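You operate a simulated robot arm through the tools that you are given. There is no shell and no other tool. Be economical: measure what you need, move in short steps, check, and stop when the job is done.

You run a simulated two-armed robot. Do the job below in one go: nothing can be reset, and whatever is moved stays where it is left.

JOB
Pick up the gold pouch from the top of the packing counter with one hand, pass it to the other hand and put it on the cubby u8. Take the black tin and leave it on the top of the display table. Put the white jar on the top of the roasting bench away on the low shelf of the press bench. Press the reset key three times. Push the right paper flap shut. Any order will do. Set down upright: white jar.

It is judged by the outcome, as a careful person would: the job done as asked, and still so three seconds after it is handed in. It fails if anything else is knocked over, pushed out of place, dropped, spilled or broken.

ROBOT AND FRAMES
Two 7-joint arms with two-finger grippers on one trunk, on a base that drives. Base frame: it is fixed to the floor where the robot stands at the start and does not move with it; the origin is under the middle of the robot, x ahead of it, y to its left, z up. Units: mm, rad, N and s.
The left shoulder is at the start at [78, 151, 963], the right one opposite. With the tool pointing down near the work surface each hand reaches from about 100 to 780 mm from the robot's upright axis, wherever it stands, measured 20 degrees to its own side. Places, roughly: black tin [-1000, -2000, 750]; cubby U8 [600, 1700, 500]; low shelf of the press bench [-2500, -300, 200]; pouch [500, -250, 1000]; reset key [-1500, -2200, 900]; right paper flap [-2400, 0, 900]; top of the display table [-900, -600, 800]; white jar [-750, -2000, 1000]. Payload 2.54 kg a hand.
Tool frame (each hand has its own): the origin (TCP) lies between the finger pads and is the grasp point; the fingertips stand 30 mm ahead of it; z points along the fingers, y is the line along which they close. Largest opening 116 mm; the body of the gripper starts 95 mm behind the TCP.
Orientation is told as [roll, pitch, yaw] about the base's x, y, z axes, in that order, counted from this pose: with the fingers straight down and closing along the base's y, the tool's x points along the base's -x, its y along +y and its z along -z.

CONTROLS
- The arms move only by the tool apply_moves. It takes "left_deltas", "right_deltas" or both (then of equal length, played together; a hand with none holds still); each is a list that holds one entry, the list of rows, each a list of 6 numbers: the shift along the base's x, y, z in units of 250 mm (1.0 is 250 mm), then the turn, a rotation vector about the base's x, y, z in units of 90 degrees (1.0 is 90 degrees). In form: [[[tx, ty, tz, wx, wy, wz], ...]]. A call has 1 to 20 rows; each row is the pose to reach, as a shift and turn from the pose commanded when the call began. "left_hand" and "right_hand" are, for a hand that has rows, the opening, from 0 (shut) to 1 (fully open), set as the call begins (left out, the last holds). A call with a number of a shift or a turn outside -1 to 1 is refused whole. Rows are played at 5 a second. More than 50 mm and 0.15 rad between two rows, or a gripper value outside its range, and nothing of the call is played. A pose out of reach is approached as far as the arm can. The call stops where the force on the tool passes 40 N (or 10 N more than at its start, if that is more) or the arm is blocked; 0.2 s more then pass. Each finger travels about 72 mm/s and halts on what it meets, pressing with about 23 N; the grip force reading is that of the motor and also rises with nothing between the fingers. The clock runs only during rows and for 0.2 s after the last one: add rows that repeat a pose to give the fingers time. The reply holds the time, the measured pose of the TCP, the force on the tool along the base axes, the opening and the grip force, in the units named above and with some noise, with the torque about the TCP (base axes, N m) and any sound that the robot's microphone picked up, and new pictures: "show" is both (left out), scene, wrist or none (wrist: the cameras of the hands that moved).
- Cameras (640 x 400 px; columns grow to the right, rows downward): "scene" is now at [87.6, -97.7, 1102.5]; the picture's right is [-0.99, -0.17, 0.00], its down [-0.05, 0.26, -0.96] and it looks along [0.16, -0.95, -0.27] (base axes); focal length 214 px, centre (320, 200). "left" rides on the left gripper at [69, 15, -122] in its tool frame; the picture's right is [-0.21, 0.98, 0.00], its down [-0.83, -0.18, -0.53] and it looks along [-0.52, -0.12, 0.85] (tool axes); focal length 251 px, centre (320, 200). "right" rides on the right gripper at [69, -15, -122] in its tool frame; the picture's right is [0.21, 0.98, 0.00], its down [-0.83, 0.18, -0.53] and it looks along [-0.52, 0.11, 0.85] (tool axes); focal length 251 px, centre (320, 200). There is no depth. A picture from a camera that has moved, and an enlarged one, comes with that camera's place and axes in the base frame and with its lens. The place of the scene camera against the robot may be out by one fixed shift of up to 18 mm in any direction.
- move_column(by): slides the trunk up (or, below 0, down) by that many mm; the arms and the scene camera ride with it, the base frame stays. It gives what a move gives, with no picture.
- base_move(legs): drives the robot by 1 to 6 legs, each [ahead, left, turn to the left] in mm, mm and rad, along the robot's own axes; the way and the turn of a leg run together, so that a leg with both is an arc; at most 1500 mm and 3.142 rad a leg. The arms and the cameras ride along, it lands a little off, and it stops where it bumps. It gives what a move gives, and a new picture of the scene camera.
- pan_tilt(pan, tilt): turns the head with the scene camera to pan (to the left, within 1.396 rad either way) and tilt (down, from -0.506 to 1.204), counted from straight ahead of the robot. It gives what a move gives, and a new picture of the scene camera.
- close_up(camera, box): a new picture of the part [left, top, right, bottom] of that camera's present view, enlarged. The clock stands still meanwhile.
- finish_job(): hands the job in; it is judged then, once.

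Work in short steps. Places have to be worked out from the pictures, the camera data and where the tool is seen: move nearer, look again, correct. Check each grasp and each placing, and mend what went wrong. You have 165 turns and 260 pictures in all, those below and enlarged ones among them. Open the grippers and draw the arms clear of the work before you hand the job in, unless the task says otherwise.

The tools are called after "Request:" by a JSON object that holds its "op" and its "data". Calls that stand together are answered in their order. apply_moves: Moves the arms, as the interface text tells. Its arguments: {"type":"object","properties":{"left_deltas":{"type":"array","items":{"type":"array","items":{"type":"array","items":{"type":"number"}}}},"left_hand":{"type":"number"},"right_deltas":{"type":"array","items":{"type":"array","items":{"type":"array","items":{"type":"number"}}}},"right_hand":{"type":"number"},"show":{"type":"string","enum":["both","scene","wrist","none"]}},"required":[]} The other tools are called the same way: move_column (by) slides the trunk up or down; base_move (legs) drives the base; pan_tilt (pan, tilt) turns the head that bears the scene camera; close_up (camera, box) takes an enlarged picture of a part of a camera's view; finish_job () hands the job in.

At the start:

```text
time_s: 0.0
left_position: [408.0, -8.6, 1149.8]
left_orientation: [-0.001, 0.001, 0.002]
left_ft_force: [-0.6, -0.8, -0.7]
left_moment: [-0.04, 0.01, -0.02]
left_grip_width: 116.0
left_finger_force: 0.0
right_position: [305.8, -440.6, 1086.1]
right_orientation: [0.001, 0.001, -0.001]
right_ft_force: [-1.3, 0.0, -0.1]
right_moment: [0.0, 0.0, 0.0]
right_grip_width: 115.8
right_finger_force: 0.0
trunk travel left (down, up): [-200.0, 89.0]
robot x, y, heading: [-4.3, 0.6, 0.004]
head pan, tilt: [-1.4, 0.272]
```

scene: 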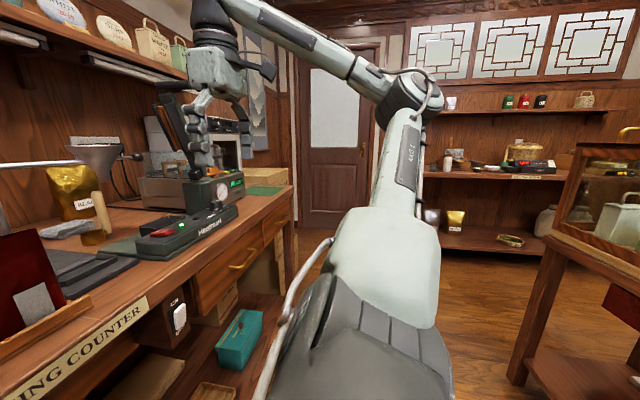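
right: 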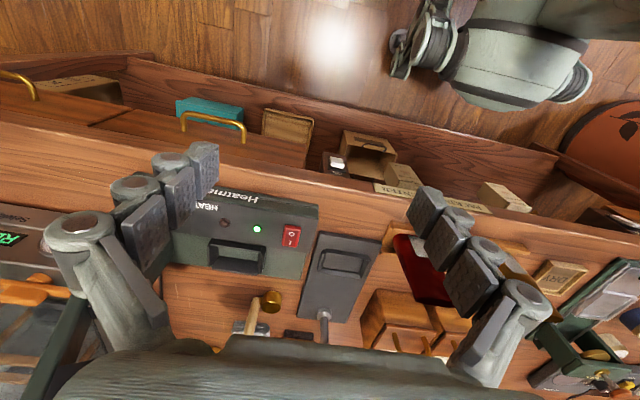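
left: 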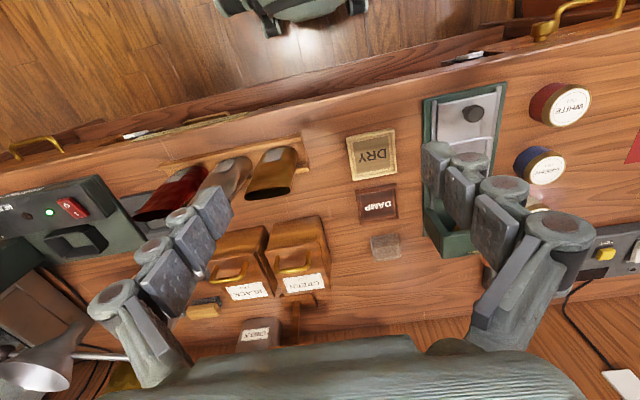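

The scene camera looks right along the packing counter. I turn the head to look ahead and see the counter and pouches.

Request:
{"op": "pan_tilt", "data": {"pan": -0.5, "tilt": 0.5}}

Request:
{"op": "pan_tilt", "data": {"pan": 1.2, "tilt": 0.4}}

```text
time_s: 1.2
left_position: [406.8, -9.3, 1150.7]
left_orientation: [-0.001, -0.001, 0.001]
left_ft_force: [-0.1, -0.6, 0.0]
left_moment: [-0.01, -0.01, 0.0]
left_grip_width: 115.9
left_finger_force: 0.1
right_position: [304.3, -440.4, 1086.6]
right_orientation: [0.0, 0.001, 0.0]
right_ft_force: [-0.3, 0.3, -1.3]
right_moment: [-0.01, -0.04, 0.0]
right_grip_width: 115.8
right_finger_force: 0.1
trunk travel left (down, up): [-200.0, 89.0]
robot x, y, heading: [-2.5, -0.6, 0.001]
head pan, tilt: [-0.499, 0.499]
camera scene: at [151.5, -49.2, 1081.5], right [-0.48, -0.88, 0.0], down [-0.42, 0.23, -0.88], along [0.77, -0.42, -0.48], focal length 214 px, centre (320, 200)
```

scene: 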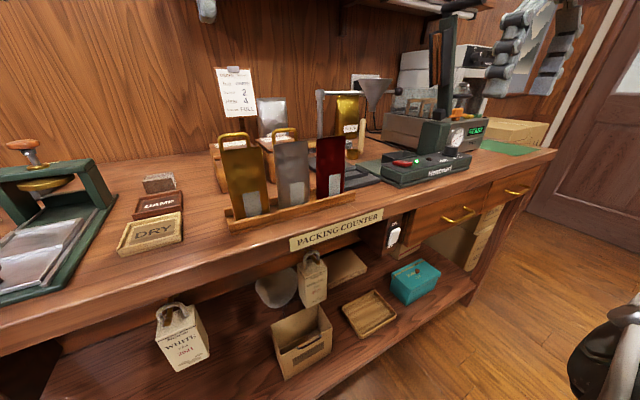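

```text
time_s: 2.9
left_position: [407.2, -8.1, 1151.0]
left_orientation: [-0.001, 0.0, 0.004]
left_ft_force: [0.3, 0.4, -0.1]
left_moment: [-0.02, 0.0, 0.0]
left_grip_width: 115.9
left_finger_force: 0.1
right_position: [305.7, -440.9, 1085.7]
right_orientation: [-0.001, -0.002, 0.0]
right_ft_force: [-0.4, 0.6, 0.0]
right_moment: [0.02, 0.01, 0.05]
right_grip_width: 116.1
right_finger_force: 0.0
trunk travel left (down, up): [-200.0, 89.0]
robot x, y, heading: [2.2, -2.4, -0.001]
head pan, tilt: [1.201, 0.4]
camera scene: at [105.3, 80.7, 1090.6], right [0.93, -0.36, 0.0], down [-0.14, -0.36, -0.92], along [0.33, 0.86, -0.39], focal length 214 px, centre (320, 200)
```

scene: 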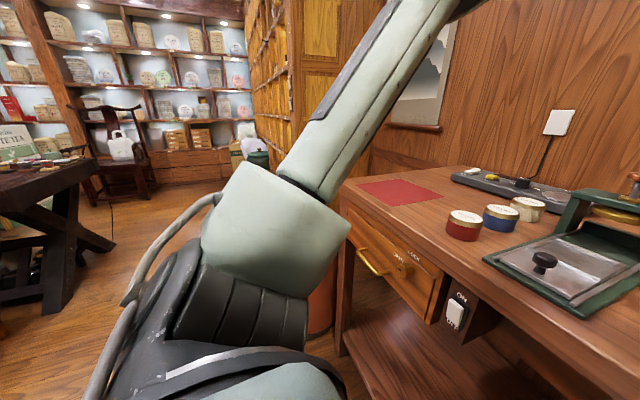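

Several pouches are visible: gold-brown in the rack and a shiny gold one in back. I'll look closer.

Request:
{"op": "pan_tilt", "data": {"pan": -0.5, "tilt": 0.4}}

Request:
{"op": "close_up", "data": {"camera": "scene", "box": [180, 80, 480, 270]}}

Request:
{"op": "close_up", "data": {"camera": "left", "box": [0, 100, 340, 400]}}

```text
time_s: 4.7
left_position: [408.4, -9.2, 1150.2]
left_orientation: [0.0, 0.001, 0.001]
left_ft_force: [-0.2, 0.0, 0.8]
left_moment: [0.02, 0.0, -0.01]
left_grip_width: 115.8
left_finger_force: 0.0
right_position: [306.3, -441.1, 1086.3]
right_orientation: [0.0, 0.0, -0.002]
right_ft_force: [0.8, 1.0, -0.2]
right_moment: [0.0, -0.03, 0.02]
right_grip_width: 115.9
right_finger_force: 0.0
trunk travel left (down, up): [-200.0, 89.0]
robot x, y, heading: [-0.9, 0.7, -0.001]
head pan, tilt: [-0.499, 0.4]
camera scene: at [153.1, -49.9, 1090.6], right [-0.48, -0.88, 0.0], down [-0.34, 0.19, -0.92], along [0.81, -0.44, -0.39], focal length 214 px, centre (320, 200)
```

scene: 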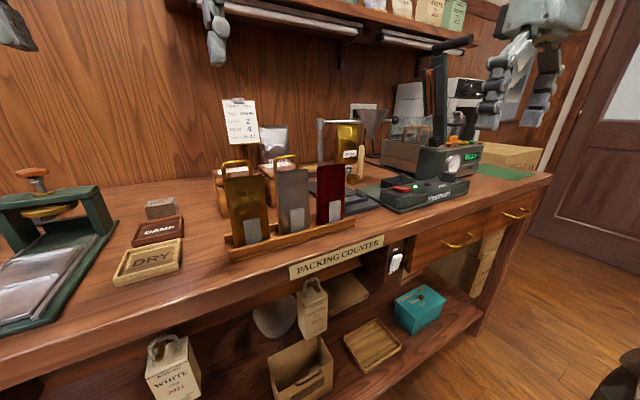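

```text
2.11 times, centred on (330, 175) of scene
camera zoom: at [153.1, -49.9, 1090.6], right [-0.48, -0.88, 0.0], down [-0.34, 0.19, -0.92], along [0.81, -0.44, -0.39], focal length 452 px, centre (299, 253)
```

zoom: 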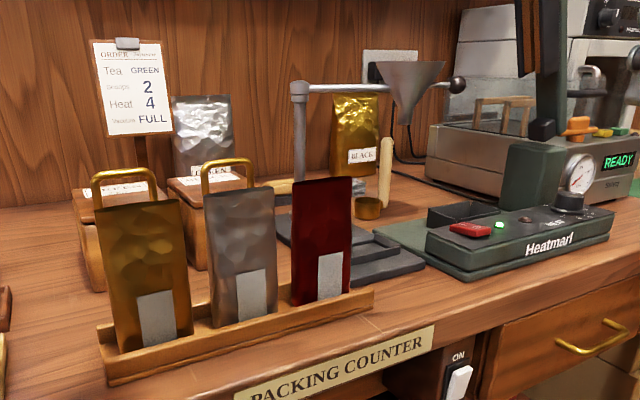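

```text
1.33 times, centred on (170, 250) of left
camera zoom: at [338.7, 6.0, 1271.5], right [0.21, 0.98, 0.0], down [0.83, -0.18, 0.53], along [0.52, -0.11, -0.85], focal length 335 px, centre (520, 133)
```

zoom: 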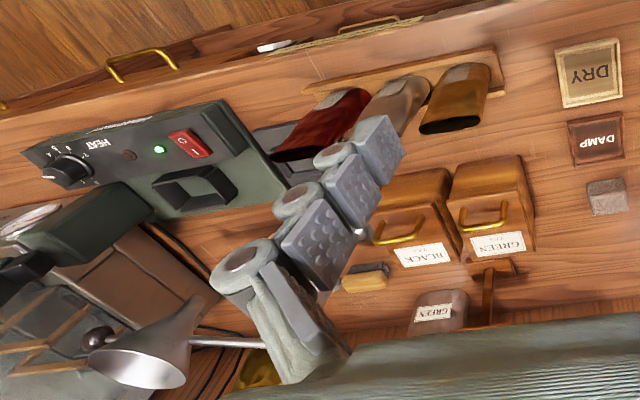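

The rack's gold pouch fits the hinted place; I'll treat it as the target. Now I look toward the cubbies from here.

Request:
{"op": "pan_tilt", "data": {"pan": 1.39, "tilt": 0.25}}

Request:
{"op": "close_up", "data": {"camera": "scene", "box": [200, 0, 420, 200]}}

```text
time_s: 6.5
left_position: [407.3, -8.6, 1149.8]
left_orientation: [-0.001, 0.001, 0.002]
left_ft_force: [0.4, 0.3, 0.0]
left_moment: [0.01, 0.03, 0.01]
left_grip_width: 115.8
left_finger_force: 0.1
right_position: [305.4, -441.8, 1085.5]
right_orientation: [0.0, -0.002, 0.0]
right_ft_force: [-0.1, 0.0, 0.0]
right_moment: [-0.01, 0.01, -0.04]
right_grip_width: 116.2
right_finger_force: 0.0
trunk travel left (down, up): [-200.0, 89.0]
robot x, y, heading: [2.7, 0.9, 0.004]
head pan, tilt: [1.389, 0.25]
camera scene: at [88.6, 86.2, 1104.6], right [0.98, -0.18, 0.0], down [-0.04, -0.24, -0.97], along [0.18, 0.95, -0.25], focal length 214 px, centre (320, 200)
```

scene: 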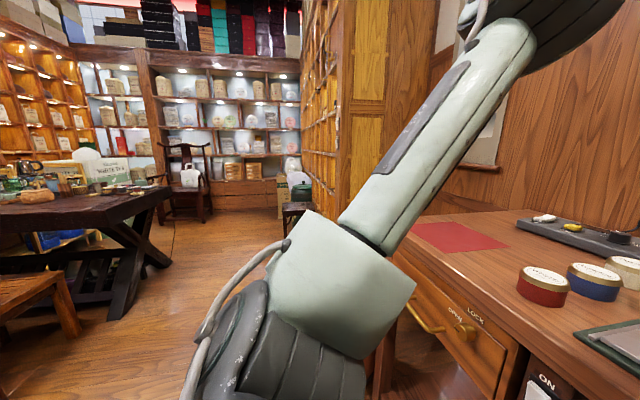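

```text
2.00 times, centred on (310, 100) of scene
camera zoom: at [88.6, 86.2, 1104.6], right [0.98, -0.18, 0.0], down [-0.04, -0.24, -0.97], along [0.18, 0.95, -0.25], focal length 429 px, centre (340, 400)
```

zoom: 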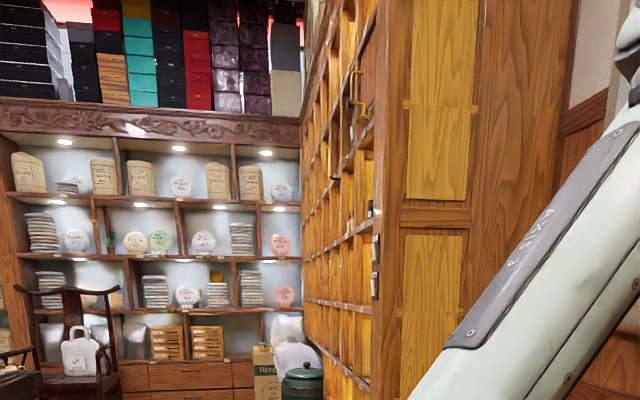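

Cubby wall faces −x, so the placing hand will point +x. I'll pick with the left hand closing along x (pouch est. x≈472, y≈−94, z 886–1000): move above it and yaw −90°.

Request:
{"op": "apply_moves", "data": {"left_deltas": [[[0.023, -0.03, 0, 0, 0, -0.09], [0.046, -0.06, 0, 0, 0, -0.18], [0.07, -0.09, 0, 0, 0, -0.27], [0.093, -0.12, 0, 0, 0, -0.36], [0.116, -0.155, 0, 0, 0, -0.45], [0.14, -0.19, 0, 0, 0, -0.54], [0.16, -0.22, 0, 0, 0, -0.63], [0.18, -0.25, 0, 0, 0, -0.72], [0.2, -0.28, 0, 0, 0, -0.81], [0.23, -0.31, 0, 0, 0, -0.9], [0.256, -0.34, 0, 0, 0, -0.96], [0.256, -0.34, 0, 0, 0, -1.0]]], "left_hand": 1, "show": "wrist"}}

Request:
{"op": "pan_tilt", "data": {"pan": -0.2, "tilt": 0.4}}

```text
time_s: 9.1
left_position: [471.8, -92.9, 1150.7]
left_orientation: [0.0, -0.002, -1.571]
left_ft_force: [0.4, 0.4, -0.4]
left_moment: [0.02, -0.02, -0.03]
left_grip_width: 115.9
left_finger_force: 0.0
right_position: [304.7, -441.5, 1085.5]
right_orientation: [0.0, 0.0, 0.001]
right_ft_force: [0.1, 0.2, 0.1]
right_moment: [-0.01, -0.01, 0.01]
right_grip_width: 116.3
right_finger_force: 0.0
trunk travel left (down, up): [-200.0, 89.0]
robot x, y, heading: [-1.4, 2.2, 0.002]
head pan, tilt: [1.389, 0.25]
camera left: at [486.7, -24.8, 1271.5], right [0.98, -0.21, 0.0], down [-0.18, -0.83, 0.53], along [-0.11, -0.52, -0.85], focal length 251 px, centre (320, 200)
```

left: 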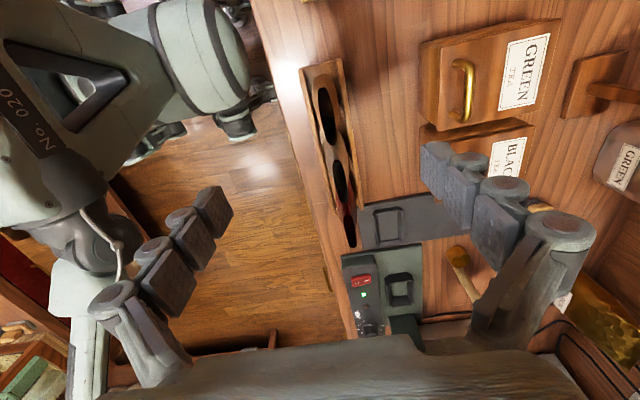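

```text
time_s: 10.8
left_position: [471.8, -94.1, 1150.0]
left_orientation: [-0.002, 0.001, -1.569]
left_ft_force: [-0.1, 0.6, 0.3]
left_moment: [-0.01, -0.02, 0.0]
left_grip_width: 115.8
left_finger_force: 0.1
right_position: [305.1, -440.9, 1086.0]
right_orientation: [0.0, 0.002, 0.0]
right_ft_force: [0.9, -0.1, 0.6]
right_moment: [0.02, 0.01, -0.03]
right_grip_width: 116.3
right_finger_force: 0.1
trunk travel left (down, up): [-200.0, 89.0]
robot x, y, heading: [3.0, 0.3, -0.003]
head pan, tilt: [-0.201, 0.4]
camera scene: at [162.5, -24.0, 1090.6], right [-0.2, -0.98, 0.0], down [-0.38, 0.08, -0.92], along [0.9, -0.18, -0.39], focal length 214 px, centre (320, 200)
```

scene: 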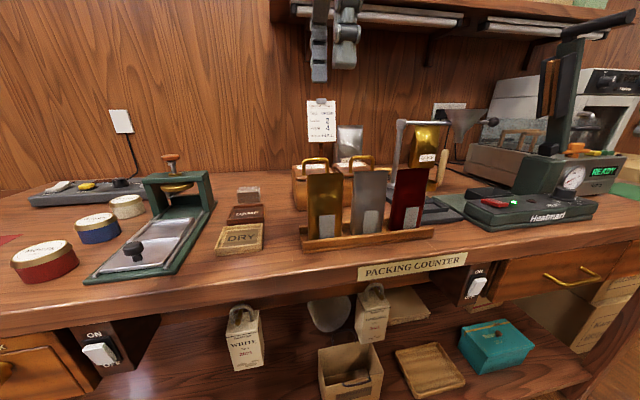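

Gold pouch opening is at about (480, −91), top z≈1000, ~58 wide, ~20 thick. I descend with opening ~70 mm to TCP z 986.

Request:
{"op": "apply_moves", "data": {"left_deltas": [[[0.034, 0.01, 0, 0, 0, 0], [0.034, 0.01, -0.18, 0, 0, 0], [0.034, 0.01, -0.36, 0, 0, 0], [0.034, 0.01, -0.5, 0, 0, 0], [0.034, 0.01, -0.6, 0, 0, 0], [0.034, 0.01, -0.656, 0, 0, 0]]], "left_hand": 0.6}}

```text
time_s: 12.2
left_position: [478.6, -92.1, 985.8]
left_orientation: [0.001, -0.001, -1.568]
left_ft_force: [-0.2, 0.5, 0.1]
left_moment: [-0.03, -0.02, -0.03]
left_grip_width: 69.5
left_finger_force: 0.0
right_position: [304.8, -440.0, 1085.0]
right_orientation: [-0.001, 0.001, 0.0]
right_ft_force: [0.5, 1.4, 0.1]
right_moment: [-0.05, 0.0, 0.0]
right_grip_width: 116.1
right_finger_force: 0.2
trunk travel left (down, up): [-200.0, 89.0]
robot x, y, heading: [-3.2, 3.2, 0.001]
head pan, tilt: [-0.201, 0.4]
camera scene: at [162.6, -24.1, 1090.6], right [-0.2, -0.98, 0.0], down [-0.38, 0.08, -0.92], along [0.9, -0.18, -0.39], focal length 214 px, centre (320, 200)
camera left: at [493.4, -22.6, 1106.4], right [0.98, -0.21, 0.0], down [-0.18, -0.83, 0.53], along [-0.11, -0.52, -0.85], focal length 251 px, centre (320, 200)
```

scene: 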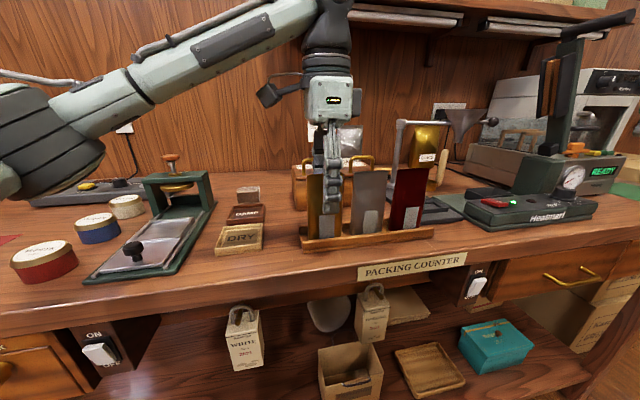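
left: 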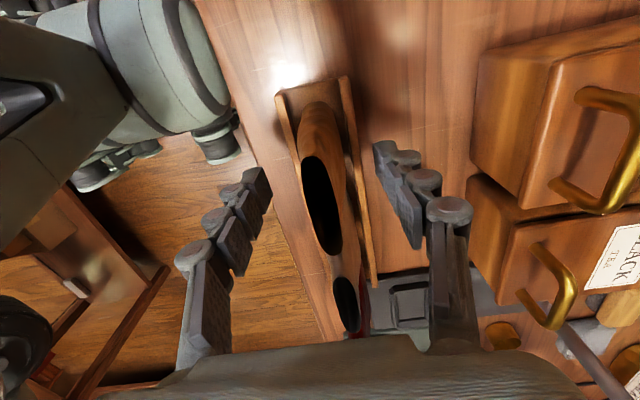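

The pouch lies between the fingers and centered. Close.

Request:
{"op": "apply_moves", "data": {"left_deltas": [[[0, 0, 0, 0, 0, 0], [0, 0, 0, 0, 0, 0], [0, 0, 0, 0, 0, 0], [0, 0, 0, 0, 0, 0], [0, 0, 0, 0, 0, 0]]], "left_hand": 0, "show": "none"}}

Request:
{"op": "apply_moves", "data": {"left_deltas": [[[0, 0, 0.1, 0, 0, 0], [0, 0, 0.25, 0, 0, 0], [0, 0, 0.4, 0, 0, 0], [0, 0, 0.55, 0, 0, 0], [0, 0, 0.7, 0, 0, 0], [0, 0, 0.7, 0, 0, 0]]]}}

```text
time_s: 13.4
left_position: [477.4, -91.0, 986.0]
left_orientation: [-0.001, 0.0, -1.568]
left_ft_force: [0.7, -0.9, -0.4]
left_moment: [-0.04, -0.01, -0.03]
left_grip_width: 24.4
left_finger_force: 22.8
right_position: [305.6, -440.9, 1084.8]
right_orientation: [0.001, 0.0, 0.001]
right_ft_force: [0.1, 0.8, -0.5]
right_moment: [-0.02, -0.02, -0.01]
right_grip_width: 116.0
right_finger_force: 0.0
trunk travel left (down, up): [-200.0, 89.0]
robot x, y, heading: [1.0, 0.1, -0.003]
head pan, tilt: [-0.201, 0.4]
```

```text
time_s: 14.8
left_position: [478.9, -93.2, 1164.2]
left_orientation: [0.001, -0.001, -1.569]
left_ft_force: [0.0, -0.1, 0.1]
left_moment: [0.02, 0.04, 0.0]
left_grip_width: 24.4
left_finger_force: 22.6
right_position: [306.4, -440.9, 1086.7]
right_orientation: [0.0, 0.0, 0.001]
right_ft_force: [0.0, -0.7, -0.5]
right_moment: [0.0, 0.02, -0.02]
right_grip_width: 116.1
right_finger_force: 0.1
trunk travel left (down, up): [-200.0, 89.0]
robot x, y, heading: [-1.5, -1.3, -0.001]
head pan, tilt: [-0.201, 0.4]
camera scene: at [162.8, -23.9, 1090.5], right [-0.2, -0.98, 0.0], down [-0.38, 0.08, -0.92], along [0.9, -0.18, -0.39], focal length 214 px, centre (320, 200)
camera left: at [494.6, -23.1, 1283.7], right [0.98, -0.21, 0.0], down [-0.18, -0.83, 0.53], along [-0.11, -0.52, -0.85], focal length 251 px, centre (320, 200)
```

scene: 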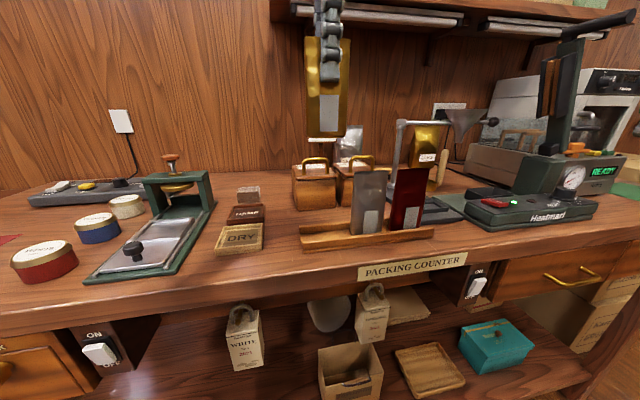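
left: 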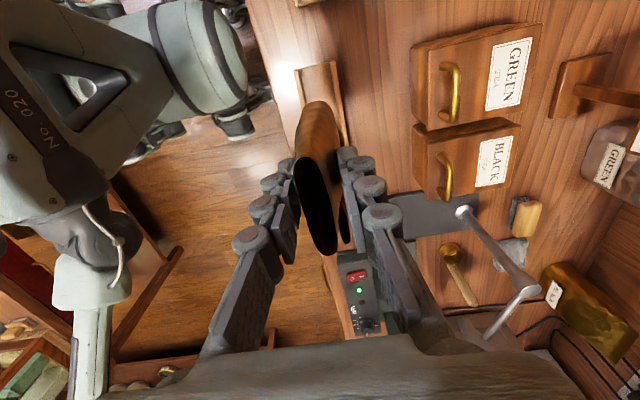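

Pouch held firmly (bottom ≈1052). Now turn the right hand to point ahead (+x), beside the pouch.

Request:
{"op": "apply_moves", "data": {"right_deltas": [[[0.01, 0.03, 0, 0, -0.09, 0], [0.02, 0.06, 0, 0, -0.18, 0], [0.03, 0.09, 0, 0, -0.27, 0], [0.04, 0.12, 0, 0, -0.36, 0], [0.05, 0.15, 0, 0, -0.45, 0], [0.06, 0.18, 0, 0, -0.54, 0], [0.07, 0.21, 0, 0, -0.63, 0], [0.08, 0.24, 0, 0, -0.72, 0], [0.09, 0.27, 0, 0, -0.81, 0], [0.1, 0.3, 0, 0, -0.9, 0], [0.1, 0.32, 0, 0, -0.96, 0], [0.1, 0.32, 0, 0, -1.0, 0], [0.1, 0.32, 0, 0, -1.0, 0]]], "right_hand": 1}}

```text
time_s: 17.6
left_position: [479.5, -92.0, 1162.9]
left_orientation: [0.0, -0.001, -1.57]
left_ft_force: [-0.3, -0.6, -0.7]
left_moment: [0.0, 0.02, 0.03]
left_grip_width: 24.0
left_finger_force: 22.6
right_position: [336.6, -406.7, 1125.2]
right_orientation: [-1.39, -1.571, 1.392]
right_ft_force: [-0.5, 0.2, -0.2]
right_moment: [0.01, -0.01, 0.01]
right_grip_width: 115.8
right_finger_force: 0.2
right hand out of reach, approached as far as the arm can: row 10, 11, 12, 13
trunk travel left (down, up): [-200.0, 89.0]
robot x, y, heading: [0.2, 0.7, -0.001]
head pan, tilt: [-0.201, 0.4]
camera scene: at [162.5, -24.1, 1090.6], right [-0.2, -0.98, 0.0], down [-0.38, 0.08, -0.92], along [0.9, -0.18, -0.39], focal length 214 px, centre (320, 200)
camera right: at [214.1, -421.7, 1055.4], right [0.0, 0.98, -0.22], down [-0.53, 0.18, 0.83], along [0.85, 0.12, 0.52], focal length 251 px, centre (320, 200)
```

scene: 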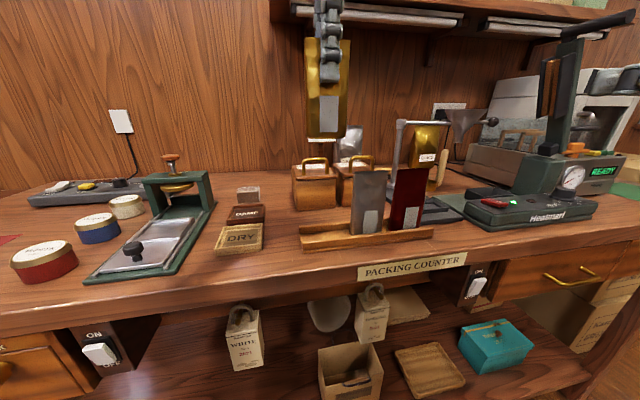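
right: 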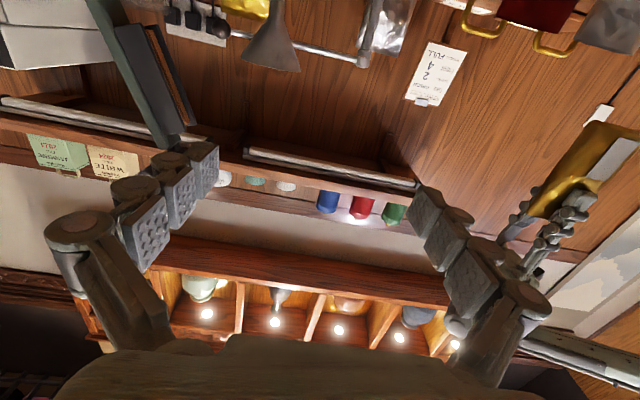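

Right hand points ahead but can't get near the trunk. I'll back the base off the counter for free space and then do the hand-over farther out in front.

Request:
{"op": "base_move", "data": {"legs": [[-300, 0, 0]]}}

Request:
{"op": "pan_tilt", "data": {"pan": -0.5, "tilt": 0.3}}

```text
time_s: 19.6
left_position: [182.6, -91.2, 1162.8]
left_orientation: [0.0, 0.0, -1.566]
left_ft_force: [-0.2, -0.1, 0.1]
left_moment: [0.01, -0.01, 0.0]
left_grip_width: 23.9
left_finger_force: 22.9
right_position: [40.8, -405.8, 1126.4]
right_orientation: [-0.033, -1.571, 0.04]
right_ft_force: [0.3, -0.1, 0.9]
right_moment: [-0.02, 0.01, 0.0]
right_grip_width: 115.8
right_finger_force: 0.0
trunk travel left (down, up): [-200.0, 89.0]
robot x, y, heading: [-300.1, -1.1, 0.002]
head pan, tilt: [-0.201, 0.4]
camera scene: at [-134.9, -24.0, 1090.7], right [-0.2, -0.98, 0.0], down [-0.38, 0.08, -0.92], along [0.9, -0.18, -0.39], focal length 214 px, centre (320, 200)
```

scene: 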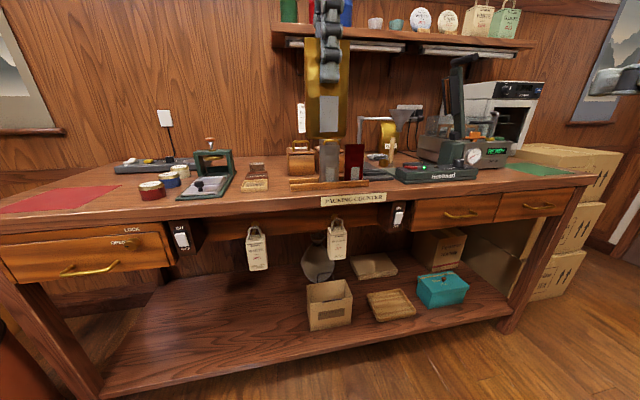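

```text
time_s: 20.4
left_position: [184.1, -91.9, 1161.8]
left_orientation: [0.0, 0.001, -1.565]
left_ft_force: [0.0, -0.1, 0.3]
left_moment: [0.0, -0.02, -0.05]
left_grip_width: 24.1
left_finger_force: 22.9
right_position: [41.4, -405.4, 1124.9]
right_orientation: [-0.084, -1.569, 0.09]
right_ft_force: [-0.6, -0.5, 0.5]
right_moment: [-0.01, -0.01, -0.01]
right_grip_width: 116.2
right_finger_force: 0.0
trunk travel left (down, up): [-200.0, 89.0]
robot x, y, heading: [-297.0, -2.7, 0.008]
head pan, tilt: [-0.499, 0.3]
camera scene: at [-143.2, -50.2, 1099.8], right [-0.47, -0.88, 0.0], down [-0.26, 0.14, -0.96], along [0.84, -0.45, -0.3], focal length 214 px, centre (320, 200)
```

scene: 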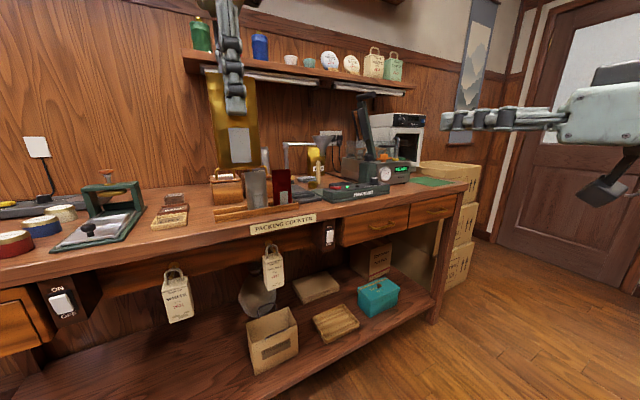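

Now bring the pouch to robot‑relative (570,−200) with the left, and move the right hand forward/inward toward a pre-grasp.

Request:
{"op": "apply_moves", "data": {"left_deltas": [[[0.09, -0.11, 0, 0, 0, 0], [0.17, -0.22, 0, 0, 0, 0], [0.26, -0.33, 0, 0, 0, 0], [0.348, -0.436, 0, 0, 0, 0], [0.348, -0.436, 0, 0, 0, 0]]], "right_deltas": [[[0.15, 0, 0, 0, 0, 0], [0.3, 0.0, 0, 0, 0, 0], [0.4, 0.12, -0.05, 0, 0, 0], [0.4, 0.28, -0.1, 0, 0, 0], [0.4, 0.4, -0.16, 0, 0, 0]]]}}

```text
time_s: 21.6
left_position: [204.2, -150.2, 1125.4]
left_orientation: [0.002, -0.002, -1.565]
left_ft_force: [-0.1, 0.4, -0.4]
left_moment: [-0.06, -0.01, -0.01]
left_grip_width: 23.5
left_finger_force: 22.3
left hand out of reach, approached as far as the arm can: row 1, 2, 3, 4, 5
right_position: [172.2, -332.9, 1121.6]
right_orientation: [-0.001, -1.567, 0.009]
right_ft_force: [0.6, -0.7, 0.4]
right_moment: [0.03, 0.02, -0.05]
right_grip_width: 116.2
right_finger_force: 0.0
right hand out of reach, approached as far as the arm can: row 4, 5
trunk travel left (down, up): [-200.0, 89.0]
robot x, y, heading: [-300.2, 4.1, 0.002]
head pan, tilt: [-0.499, 0.3]
camera scene: at [-144.6, -53.6, 1099.3], right [-0.51, -0.86, 0.0], down [-0.26, 0.15, -0.95], along [0.82, -0.49, -0.3], focal length 214 px, centre (320, 200)
camera right: at [51.7, -347.8, 1051.6], right [-0.01, 0.98, -0.21], down [-0.53, 0.18, 0.83], along [0.85, 0.12, 0.52], focal length 251 px, centre (320, 200)
camera left: at [218.7, -80.7, 1246.0], right [0.98, -0.21, 0.0], down [-0.18, -0.83, 0.54], along [-0.11, -0.52, -0.84], focal length 251 px, centre (320, 200)
```

scene: 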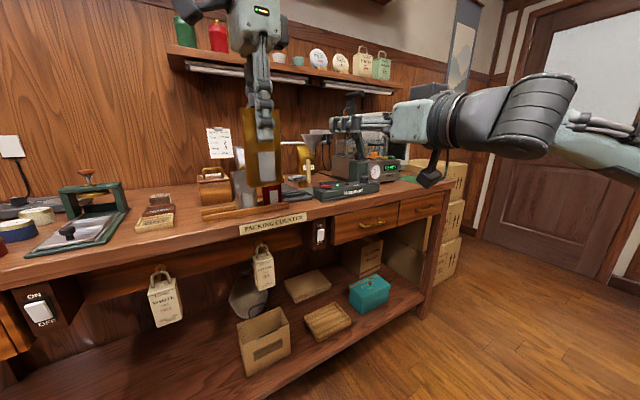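
right: 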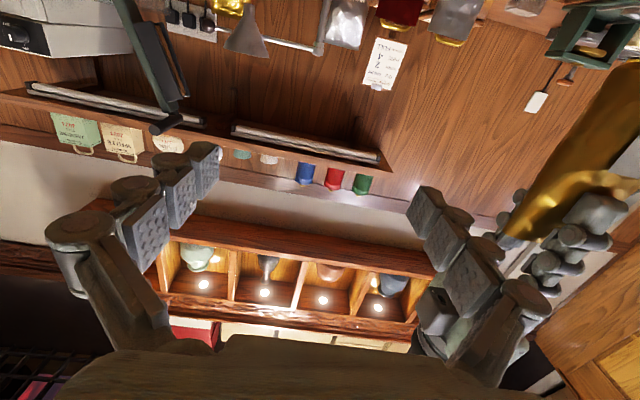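
left: 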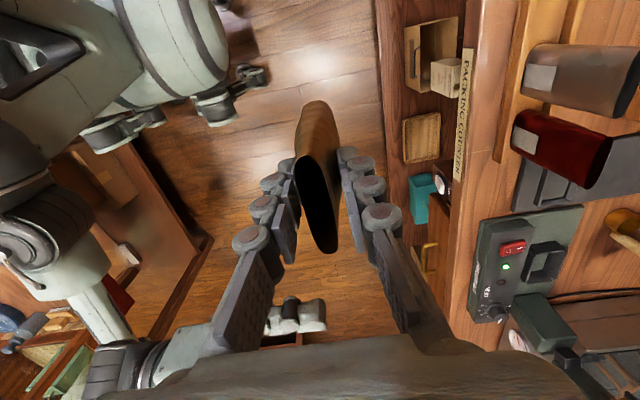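

Better plan: right hand points toward +y and clamps the thin faces of the pouch below the left fingers. Rotate the right hand about z by +90° to a pre-grasp.

Request:
{"op": "apply_moves", "data": {"right_deltas": [[[0, -0.04, -0.03, 0, 0, 0.09], [0.02, -0.08, -0.06, 0, 0, 0.18], [0.04, -0.1, -0.09, 0, 0, 0.27], [0.06, -0.1, -0.12, 0, 0, 0.36], [0.08, -0.1, -0.15, 0, 0, 0.45], [0.1, -0.1, -0.18, 0, 0, 0.54], [0.12, -0.1, -0.21, 0, 0, 0.63], [0.13, -0.1, -0.24, 0, 0, 0.72], [0.13, -0.1, -0.27, 0, 0, 0.81], [0.13, -0.1, -0.3, 0, 0, 0.9], [0.13, -0.1, -0.3, 0, 0, 0.96], [0.13, -0.1, -0.3, 0, 0, 1.0], [0.13, -0.1, -0.3, 0, 0, 1.0]]], "right_hand": 0.8}}

```text
time_s: 24.4
left_position: [202.8, -150.4, 1125.1]
left_orientation: [0.001, -0.002, -1.565]
left_ft_force: [0.4, -0.9, 0.0]
left_moment: [0.0, -0.04, 0.01]
left_grip_width: 24.1
left_finger_force: 23.6
right_position: [91.3, -343.7, 988.1]
right_orientation: [-0.107, -1.567, 1.683]
right_ft_force: [0.4, 0.1, 0.3]
right_moment: [0.01, -0.02, 0.05]
right_grip_width: 93.0
right_finger_force: 0.2
right hand out of reach, approached as far as the arm can: row 9, 10, 11, 12, 13
trunk travel left (down, up): [-200.0, 89.0]
robot x, y, heading: [-297.5, -1.9, -0.001]
head pan, tilt: [-0.499, 0.3]
camera scene: at [-143.5, -50.7, 1100.1], right [-0.48, -0.88, 0.0], down [-0.26, 0.14, -0.96], along [0.84, -0.46, -0.29], focal length 214 px, centre (320, 200)
camera right: at [108.1, -466.1, 918.9], right [-0.98, 0.0, -0.21], down [-0.18, -0.53, 0.83], along [-0.12, 0.85, 0.52], focal length 251 px, centre (320, 200)
```

scene: 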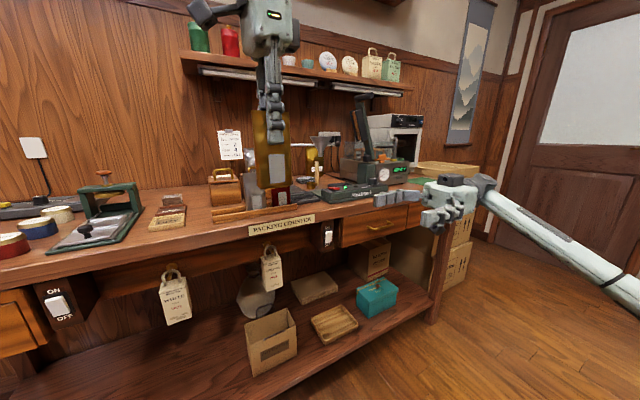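
right: 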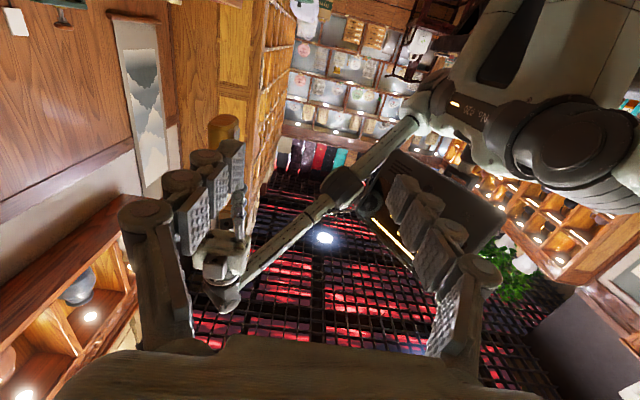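

I suspect deltas stack on the last commanded (unreached) pose, ≈(162,−286,971). Test with a move aimed at (200,−340,1047).

Request:
{"op": "apply_moves", "data": {"right_deltas": [[[0.04, -0.06, 0.1, 0, 0, 0], [0.1, -0.14, 0.2, 0, 0, 0], [0.15, -0.216, 0.3, 0, 0, 0], [0.15, -0.216, 0.3, 0, 0, 0], [0.15, -0.216, 0.3, 0, 0, 0]]], "show": "wrist"}}

```text
time_s: 25.6
left_position: [203.8, -150.0, 1125.9]
left_orientation: [0.002, -0.002, -1.565]
left_ft_force: [-0.3, -0.2, 0.0]
left_moment: [-0.01, -0.01, 0.01]
left_grip_width: 23.8
left_finger_force: 22.8
right_position: [93.3, -359.2, 984.4]
right_orientation: [-0.038, -1.567, 1.611]
right_ft_force: [0.1, 1.1, 1.0]
right_moment: [0.01, -0.03, 0.01]
right_grip_width: 93.0
right_finger_force: 0.0
right hand out of reach, approached as far as the arm can: row 1, 2, 3, 4, 5
trunk travel left (down, up): [-200.0, 89.0]
robot x, y, heading: [-297.3, -1.6, -0.0]
head pan, tilt: [-0.499, 0.3]
camera right: at [108.6, -482.3, 914.2], right [-0.98, 0.0, -0.21], down [-0.18, -0.53, 0.83], along [-0.12, 0.85, 0.52], focal length 251 px, centre (320, 200)
```

right: 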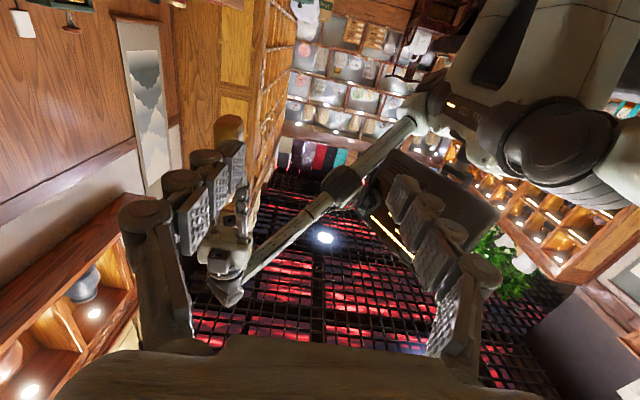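

That posture isn't reachable. Use natural mirrored postures instead: left points −y with pouch lying flat, right points +y, both closing vertically. Rotate both.

Request:
{"op": "apply_moves", "data": {"left_deltas": [[[-0.032, 0.053, -0.022, -0.0513, 0.0513, 0.0513], [-0.064, 0.107, -0.044, -0.1027, 0.1027, 0.1027], [-0.096, 0.16, -0.066, -0.154, 0.154, 0.154], [-0.128, 0.213, -0.088, -0.2053, 0.2053, 0.2053], [-0.16, 0.267, -0.11, -0.2567, 0.2567, 0.2567], [-0.192, 0.32, -0.132, -0.308, 0.308, 0.308], [-0.224, 0.373, -0.154, -0.3593, 0.3593, 0.3593], [-0.256, 0.427, -0.176, -0.4107, 0.4107, 0.4107], [-0.288, 0.48, -0.198, -0.462, 0.462, 0.462], [-0.32, 0.533, -0.22, -0.5133, 0.5133, 0.5133], [-0.352, 0.587, -0.242, -0.5647, 0.5647, 0.5647], [-0.384, 0.64, -0.264, -0.616, 0.616, 0.616], [-0.416, 0.693, -0.286, -0.6673, 0.6673, 0.6673], [-0.448, 0.747, -0.308, -0.7187, 0.7187, 0.7187], [-0.48, 0.8, -0.33, -0.77, 0.77, 0.77], [-0.48, 0.8, -0.33, -0.77, 0.77, 0.77]]], "right_deltas": [[[0, 0, 0, 0, 0.07, 0], [0, 0, 0, 0, 0.14, 0], [0, 0, 0, 0, 0.21, 0], [0, 0, 0, 0, 0.28, 0], [0, 0, 0, 0, 0.35, 0], [0, 0, 0, 0, 0.42, 0], [0, 0, 0, 0, 0.49, 0], [0, 0, 0, 0, 0.56, 0], [0, 0, 0, 0, 0.63, 0], [0, 0, 0, 0, 0.7, 0], [0, 0, 0, 0, 0.77, 0], [0, 0, 0, 0, 0.84, 0], [0, 0, 0, 0, 0.9, 0], [0, 0, 0, 0, 0.95, 0], [0, 0, 0, 0, 1.0, 0], [0, 0, 0, 0, 1.0, 0]]]}}

```text
time_s: 29.0
left_position: [81.0, 49.3, 1045.0]
left_orientation: [-1.573, 0.008, 0.001]
left_ft_force: [-0.1, -0.2, 0.1]
left_moment: [0.0, -0.04, 0.01]
left_grip_width: 23.3
left_finger_force: 23.3
right_position: [93.4, -362.3, 983.2]
right_orientation: [1.574, 0.001, -0.002]
right_ft_force: [-0.1, 0.3, 0.4]
right_moment: [-0.02, 0.01, 0.01]
right_grip_width: 92.6
right_finger_force: 0.0
trunk travel left (down, up): [-200.0, 89.0]
robot x, y, heading: [-299.2, -0.1, 0.006]
head pan, tilt: [-0.499, 0.3]
camera scene: at [-143.3, -50.3, 1099.9], right [-0.48, -0.88, 0.0], down [-0.26, 0.14, -0.96], along [0.84, -0.45, -0.3], focal length 214 px, centre (320, 200)
camera right: at [24.4, -482.0, 967.1], right [-0.21, 0.0, 0.98], down [0.82, -0.54, 0.18], along [0.52, 0.84, 0.12], focal length 251 px, centre (320, 200)
camera left: at [11.8, 172.0, 1029.4], right [0.21, 0.0, -0.98], down [0.83, 0.54, 0.17], along [0.52, -0.84, 0.11], focal length 251 px, centre (320, 200)
```

scene: 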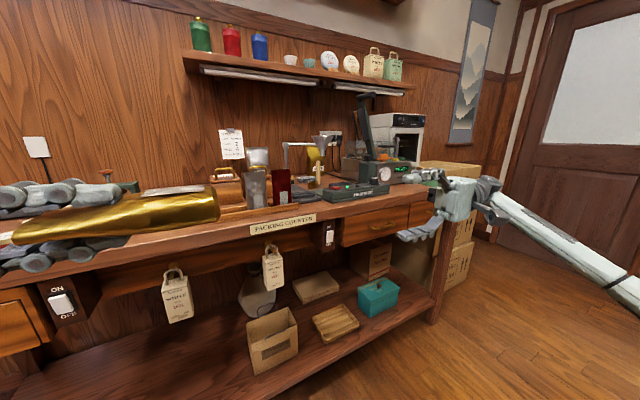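
right: 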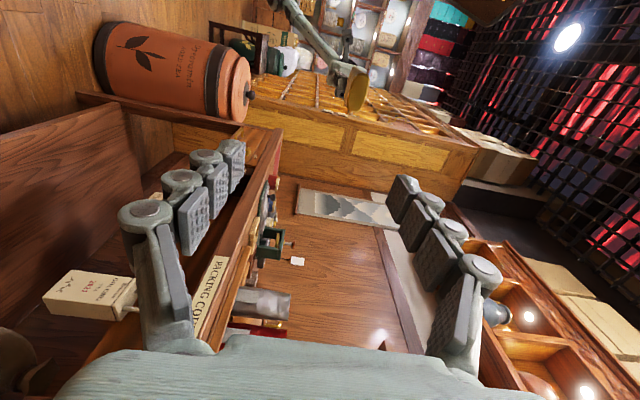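
left: 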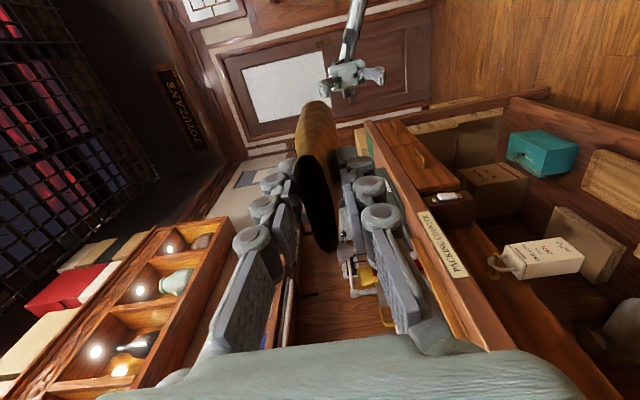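

Mirrored postures reached. Pouch bottom ≈ y −63 at x≈81, z≈1045. Align the right hand and approach to y −130 first.

Request:
{"op": "apply_moves", "data": {"right_deltas": [[[-0.02, 0.1, 0.1, 0, 0, 0], [-0.05, 0.22, 0.2, 0, 0, 0], [-0.05, 0.38, 0.248, 0, 0, 0], [-0.05, 0.55, 0.248, 0, 0, 0], [-0.05, 0.72, 0.248, 0, 0, 0], [-0.05, 0.9, 0.248, 0, 0, 0]]], "right_hand": 0.8, "show": "wrist"}}

Request:
{"op": "pan_tilt", "data": {"pan": -0.2, "tilt": 0.3}}

```text
time_s: 30.4
left_position: [81.6, 50.2, 1044.4]
left_orientation: [-1.571, 0.008, -0.001]
left_ft_force: [-0.1, 0.3, -0.1]
left_moment: [-0.02, 0.01, 0.01]
left_grip_width: 23.3
left_finger_force: 22.9
right_position: [39.8, -157.1, 1031.8]
right_orientation: [1.576, -0.003, -0.003]
right_ft_force: [0.8, -0.5, 0.9]
right_moment: [-0.03, 0.02, 0.02]
right_grip_width: 92.5
right_finger_force: 0.1
right hand out of reach, approached as far as the arm can: row 1, 2, 3, 4, 5, 6
trunk travel left (down, up): [-200.0, 89.0]
robot x, y, heading: [-299.3, -1.8, -0.002]
head pan, tilt: [-0.499, 0.3]
camera right: at [-29.8, -277.9, 1014.3], right [-0.21, 0.0, 0.98], down [0.82, -0.54, 0.18], along [0.53, 0.84, 0.12], focal length 251 px, centre (320, 200)
```

right: 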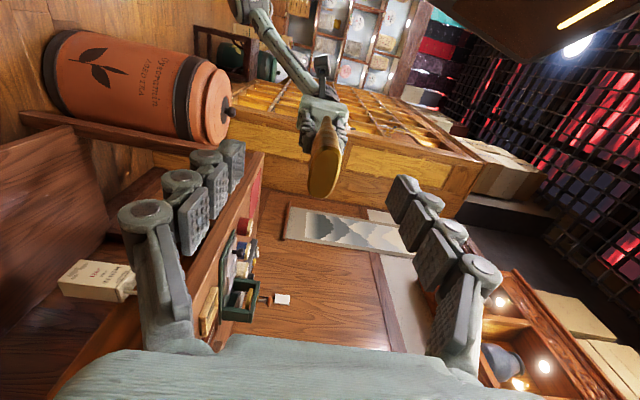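

```text
time_s: 31.2
left_position: [81.3, 49.9, 1045.4]
left_orientation: [-1.57, 0.006, 0.001]
left_ft_force: [-0.2, -0.1, 0.0]
left_moment: [0.01, -0.03, 0.01]
left_grip_width: 23.3
left_finger_force: 23.4
right_position: [39.2, -157.0, 1031.3]
right_orientation: [1.573, -0.001, -0.002]
right_ft_force: [0.3, -0.7, 0.1]
right_moment: [-0.03, 0.02, -0.01]
right_grip_width: 92.7
right_finger_force: 0.1
trunk travel left (down, up): [-200.0, 89.0]
robot x, y, heading: [-298.6, -1.8, 0.001]
head pan, tilt: [-0.201, 0.3]
camera scene: at [-133.8, -24.2, 1099.9], right [-0.2, -0.98, 0.0], down [-0.29, 0.06, -0.96], along [0.94, -0.19, -0.3], focal length 214 px, centre (320, 200)
```

scene: 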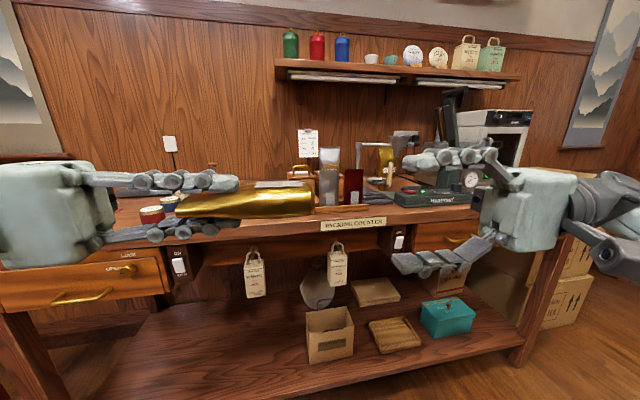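

Right stalled at (39,−157,1031). Bring the left over to x 40, z 1031, and try nudging right further +y.

Request:
{"op": "apply_moves", "data": {"left_deltas": [[[-0.08, 0, -0.03, 0, 0, 0], [-0.16, -0.05, -0.05, 0, 0, 0], [-0.16, -0.1, -0.05, 0, 0, 0], [-0.16, -0.1, -0.05, 0, 0, 0]]], "right_deltas": [[[0, 0.05, 0, 0, 0, 0], [0, 0.1, 0, 0, 0, 0], [0, 0.15, 0, 0, 0, 0], [0, 0.2, 0, 0, 0, 0]]], "show": "scene"}}

```text
time_s: 32.2
left_position: [41.1, 23.3, 1032.6]
left_orientation: [-1.571, 0.006, 0.001]
left_ft_force: [-0.4, 0.2, -0.6]
left_moment: [-0.01, 0.03, 0.0]
left_grip_width: 23.3
left_finger_force: 22.9
right_position: [18.0, -123.4, 1034.5]
right_orientation: [1.575, 0.002, -0.001]
right_ft_force: [0.2, 0.0, 0.2]
right_moment: [0.0, 0.01, -0.01]
right_grip_width: 92.7
right_finger_force: 0.1
right hand out of reach, approached as far as the arm can: row 1, 2, 3, 4
trunk travel left (down, up): [-200.0, 89.0]
robot x, y, heading: [-297.3, -1.9, 0.002]
head pan, tilt: [-0.201, 0.3]
camera scene: at [-133.8, -24.2, 1099.9], right [-0.2, -0.98, 0.0], down [-0.29, 0.06, -0.96], along [0.94, -0.19, -0.3], focal length 214 px, centre (320, 200)
```

scene: 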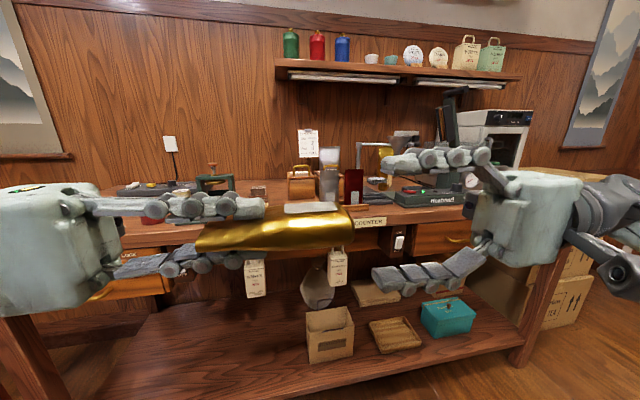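

Left slides the pouch into the right hand: x to 18, y to −27.

Request:
{"op": "apply_moves", "data": {"left_deltas": [[[-0.09, 0, 0.008, 0, 0, 0], [-0.09, -0.07, 0.008, 0, 0, 0], [-0.09, -0.14, 0.008, 0, 0, 0], [-0.09, -0.2, 0.008, 0, 0, 0], [-0.09, -0.2, 0.008, 0, 0, 0]]], "show": "both"}}

Request:
{"op": "close_up", "data": {"camera": "right", "box": [100, 50, 540, 350]}}

```text
time_s: 33.4
left_position: [22.6, -26.0, 1033.9]
left_orientation: [-1.571, 0.007, -0.001]
left_ft_force: [0.1, -0.1, -0.2]
left_moment: [0.01, 0.0, -0.03]
left_grip_width: 23.1
left_finger_force: 23.3
left hand out of reach, approached as far as the arm can: row 3
right_position: [17.0, -124.5, 1032.5]
right_orientation: [1.574, 0.001, 0.0]
right_ft_force: [-0.6, 0.3, 1.3]
right_moment: [-0.02, 0.01, 0.03]
right_grip_width: 92.9
right_finger_force: 0.0
trunk travel left (down, up): [-200.0, 89.0]
robot x, y, heading: [-297.2, -2.7, 0.004]
head pan, tilt: [-0.201, 0.3]
camera scene: at [-133.8, -24.2, 1099.9], right [-0.2, -0.98, 0.0], down [-0.29, 0.06, -0.96], along [0.94, -0.19, -0.3], focal length 214 px, centre (320, 200)
camera left: at [-47.0, 95.8, 1018.5], right [0.21, 0.0, -0.98], down [0.83, 0.53, 0.18], along [0.52, -0.85, 0.11], focal length 251 px, centre (320, 200)
```

scene: 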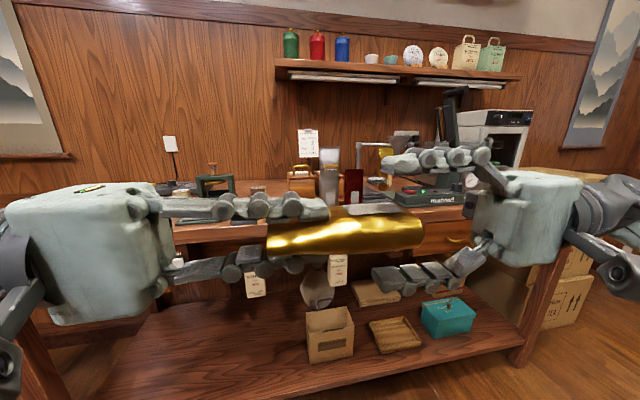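
left: 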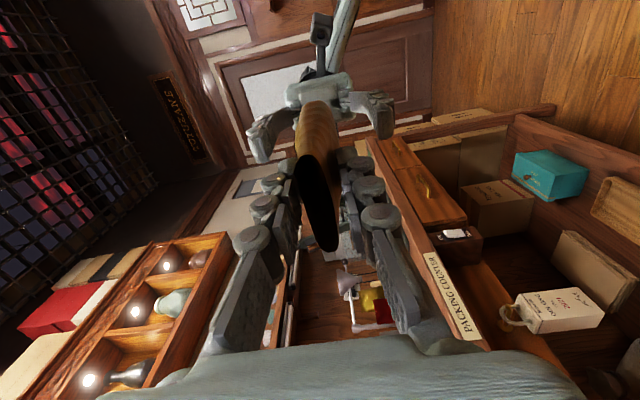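

```text
1.33 times, centred on (320, 200) of right
camera zoom: at [-51.3, -244.8, 1016.1], right [-0.21, 0.0, 0.98], down [0.83, -0.54, 0.18], along [0.52, 0.84, 0.12], focal length 335 px, centre (320, 200)
```

zoom: 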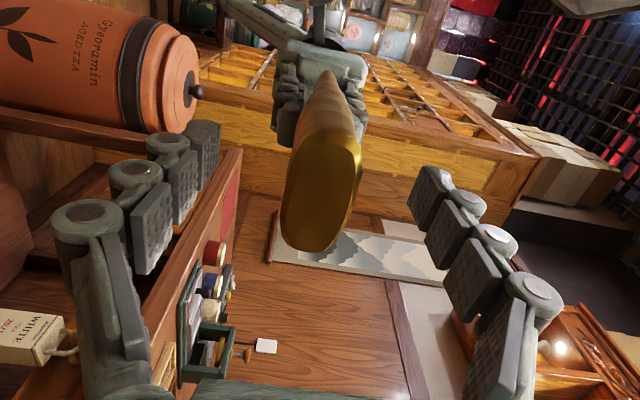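

Pouch end sits between the right fingers. Close the right hand.

Request:
{"op": "apply_moves", "data": {"right_deltas": [[[0, 0, 0, 0, 0, 0], [0, 0, 0, 0, 0, 0], [0, 0, 0, 0, 0, 0], [0, 0, 0, 0, 0, 0], [0, 0, 0, 0, 0, 0], [0, 0, 0, 0, 0, 0]]], "right_hand": 0, "show": "scene"}}

```text
time_s: 34.8
left_position: [22.1, -26.7, 1034.9]
left_orientation: [-1.57, 0.008, -0.001]
left_ft_force: [-0.3, 1.1, -4.3]
left_moment: [0.14, -0.05, 0.0]
left_grip_width: 23.3
left_finger_force: 23.4
right_position: [17.7, -124.4, 1033.4]
right_orientation: [1.576, 0.0, -0.003]
right_ft_force: [0.4, -1.8, 4.2]
right_moment: [0.2, 0.02, 0.06]
right_grip_width: 28.3
right_finger_force: 23.0
trunk travel left (down, up): [-200.0, 89.0]
robot x, y, heading: [-294.7, -4.6, 0.005]
head pan, tilt: [-0.201, 0.3]
camera scene: at [-133.8, -24.2, 1099.9], right [-0.2, -0.98, 0.0], down [-0.29, 0.06, -0.96], along [0.94, -0.19, -0.3], focal length 214 px, centre (320, 200)
```

scene: 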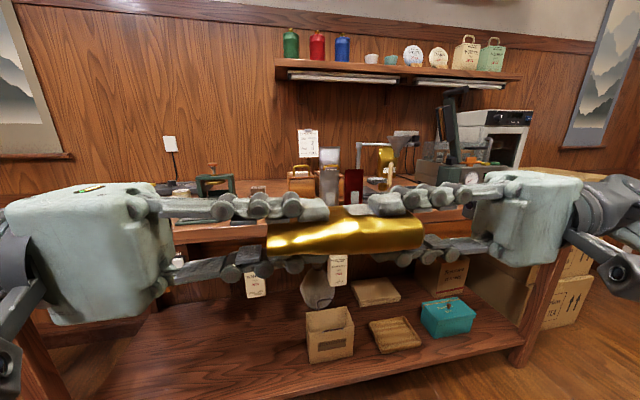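

Right holds at 28 mm. Open the left and withdraw it to +y.

Request:
{"op": "apply_moves", "data": {"left_deltas": [[[0, 0, 0, 0, 0, 0], [0, 0, 0, 0, 0, 0], [0, 0, 0, 0, 0, 0], [0, 0.12, 0, 0, 0, 0], [0, 0.28, 0, 0, 0, 0], [0.0, 0.45, 0, 0, 0, 0], [0.0, 0.62, 0, 0, 0, 0], [0.0, 0.8, 0, 0, 0, 0]]], "left_hand": 0.7, "show": "scene"}}

```text
time_s: 36.6
left_position: [17.0, 173.5, 1033.2]
left_orientation: [-1.571, 0.007, 0.0]
left_ft_force: [-0.4, 0.1, -0.5]
left_moment: [0.01, -0.01, 0.03]
left_grip_width: 81.4
left_finger_force: 0.0
right_position: [17.1, -121.6, 1033.8]
right_orientation: [1.576, -0.001, 0.0]
right_ft_force: [0.6, 0.1, 0.2]
right_moment: [0.02, 0.0, 0.0]
right_grip_width: 28.2
right_finger_force: 23.4
trunk travel left (down, up): [-200.0, 89.0]
robot x, y, heading: [-297.5, 1.0, 0.006]
head pan, tilt: [-0.201, 0.3]
camera scene: at [-133.8, -24.1, 1099.9], right [-0.2, -0.98, 0.0], down [-0.29, 0.06, -0.96], along [0.94, -0.19, -0.3], focal length 214 px, centre (320, 200)
```

scene: 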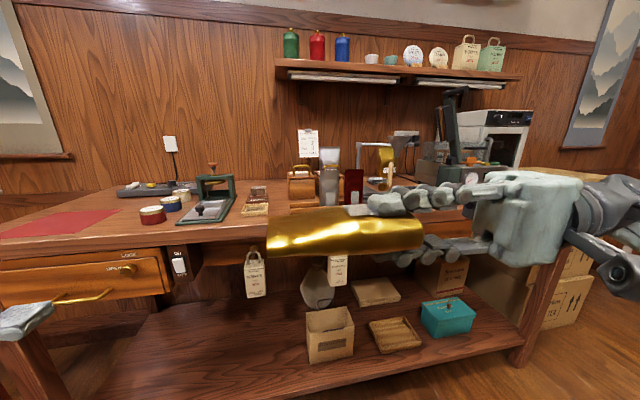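

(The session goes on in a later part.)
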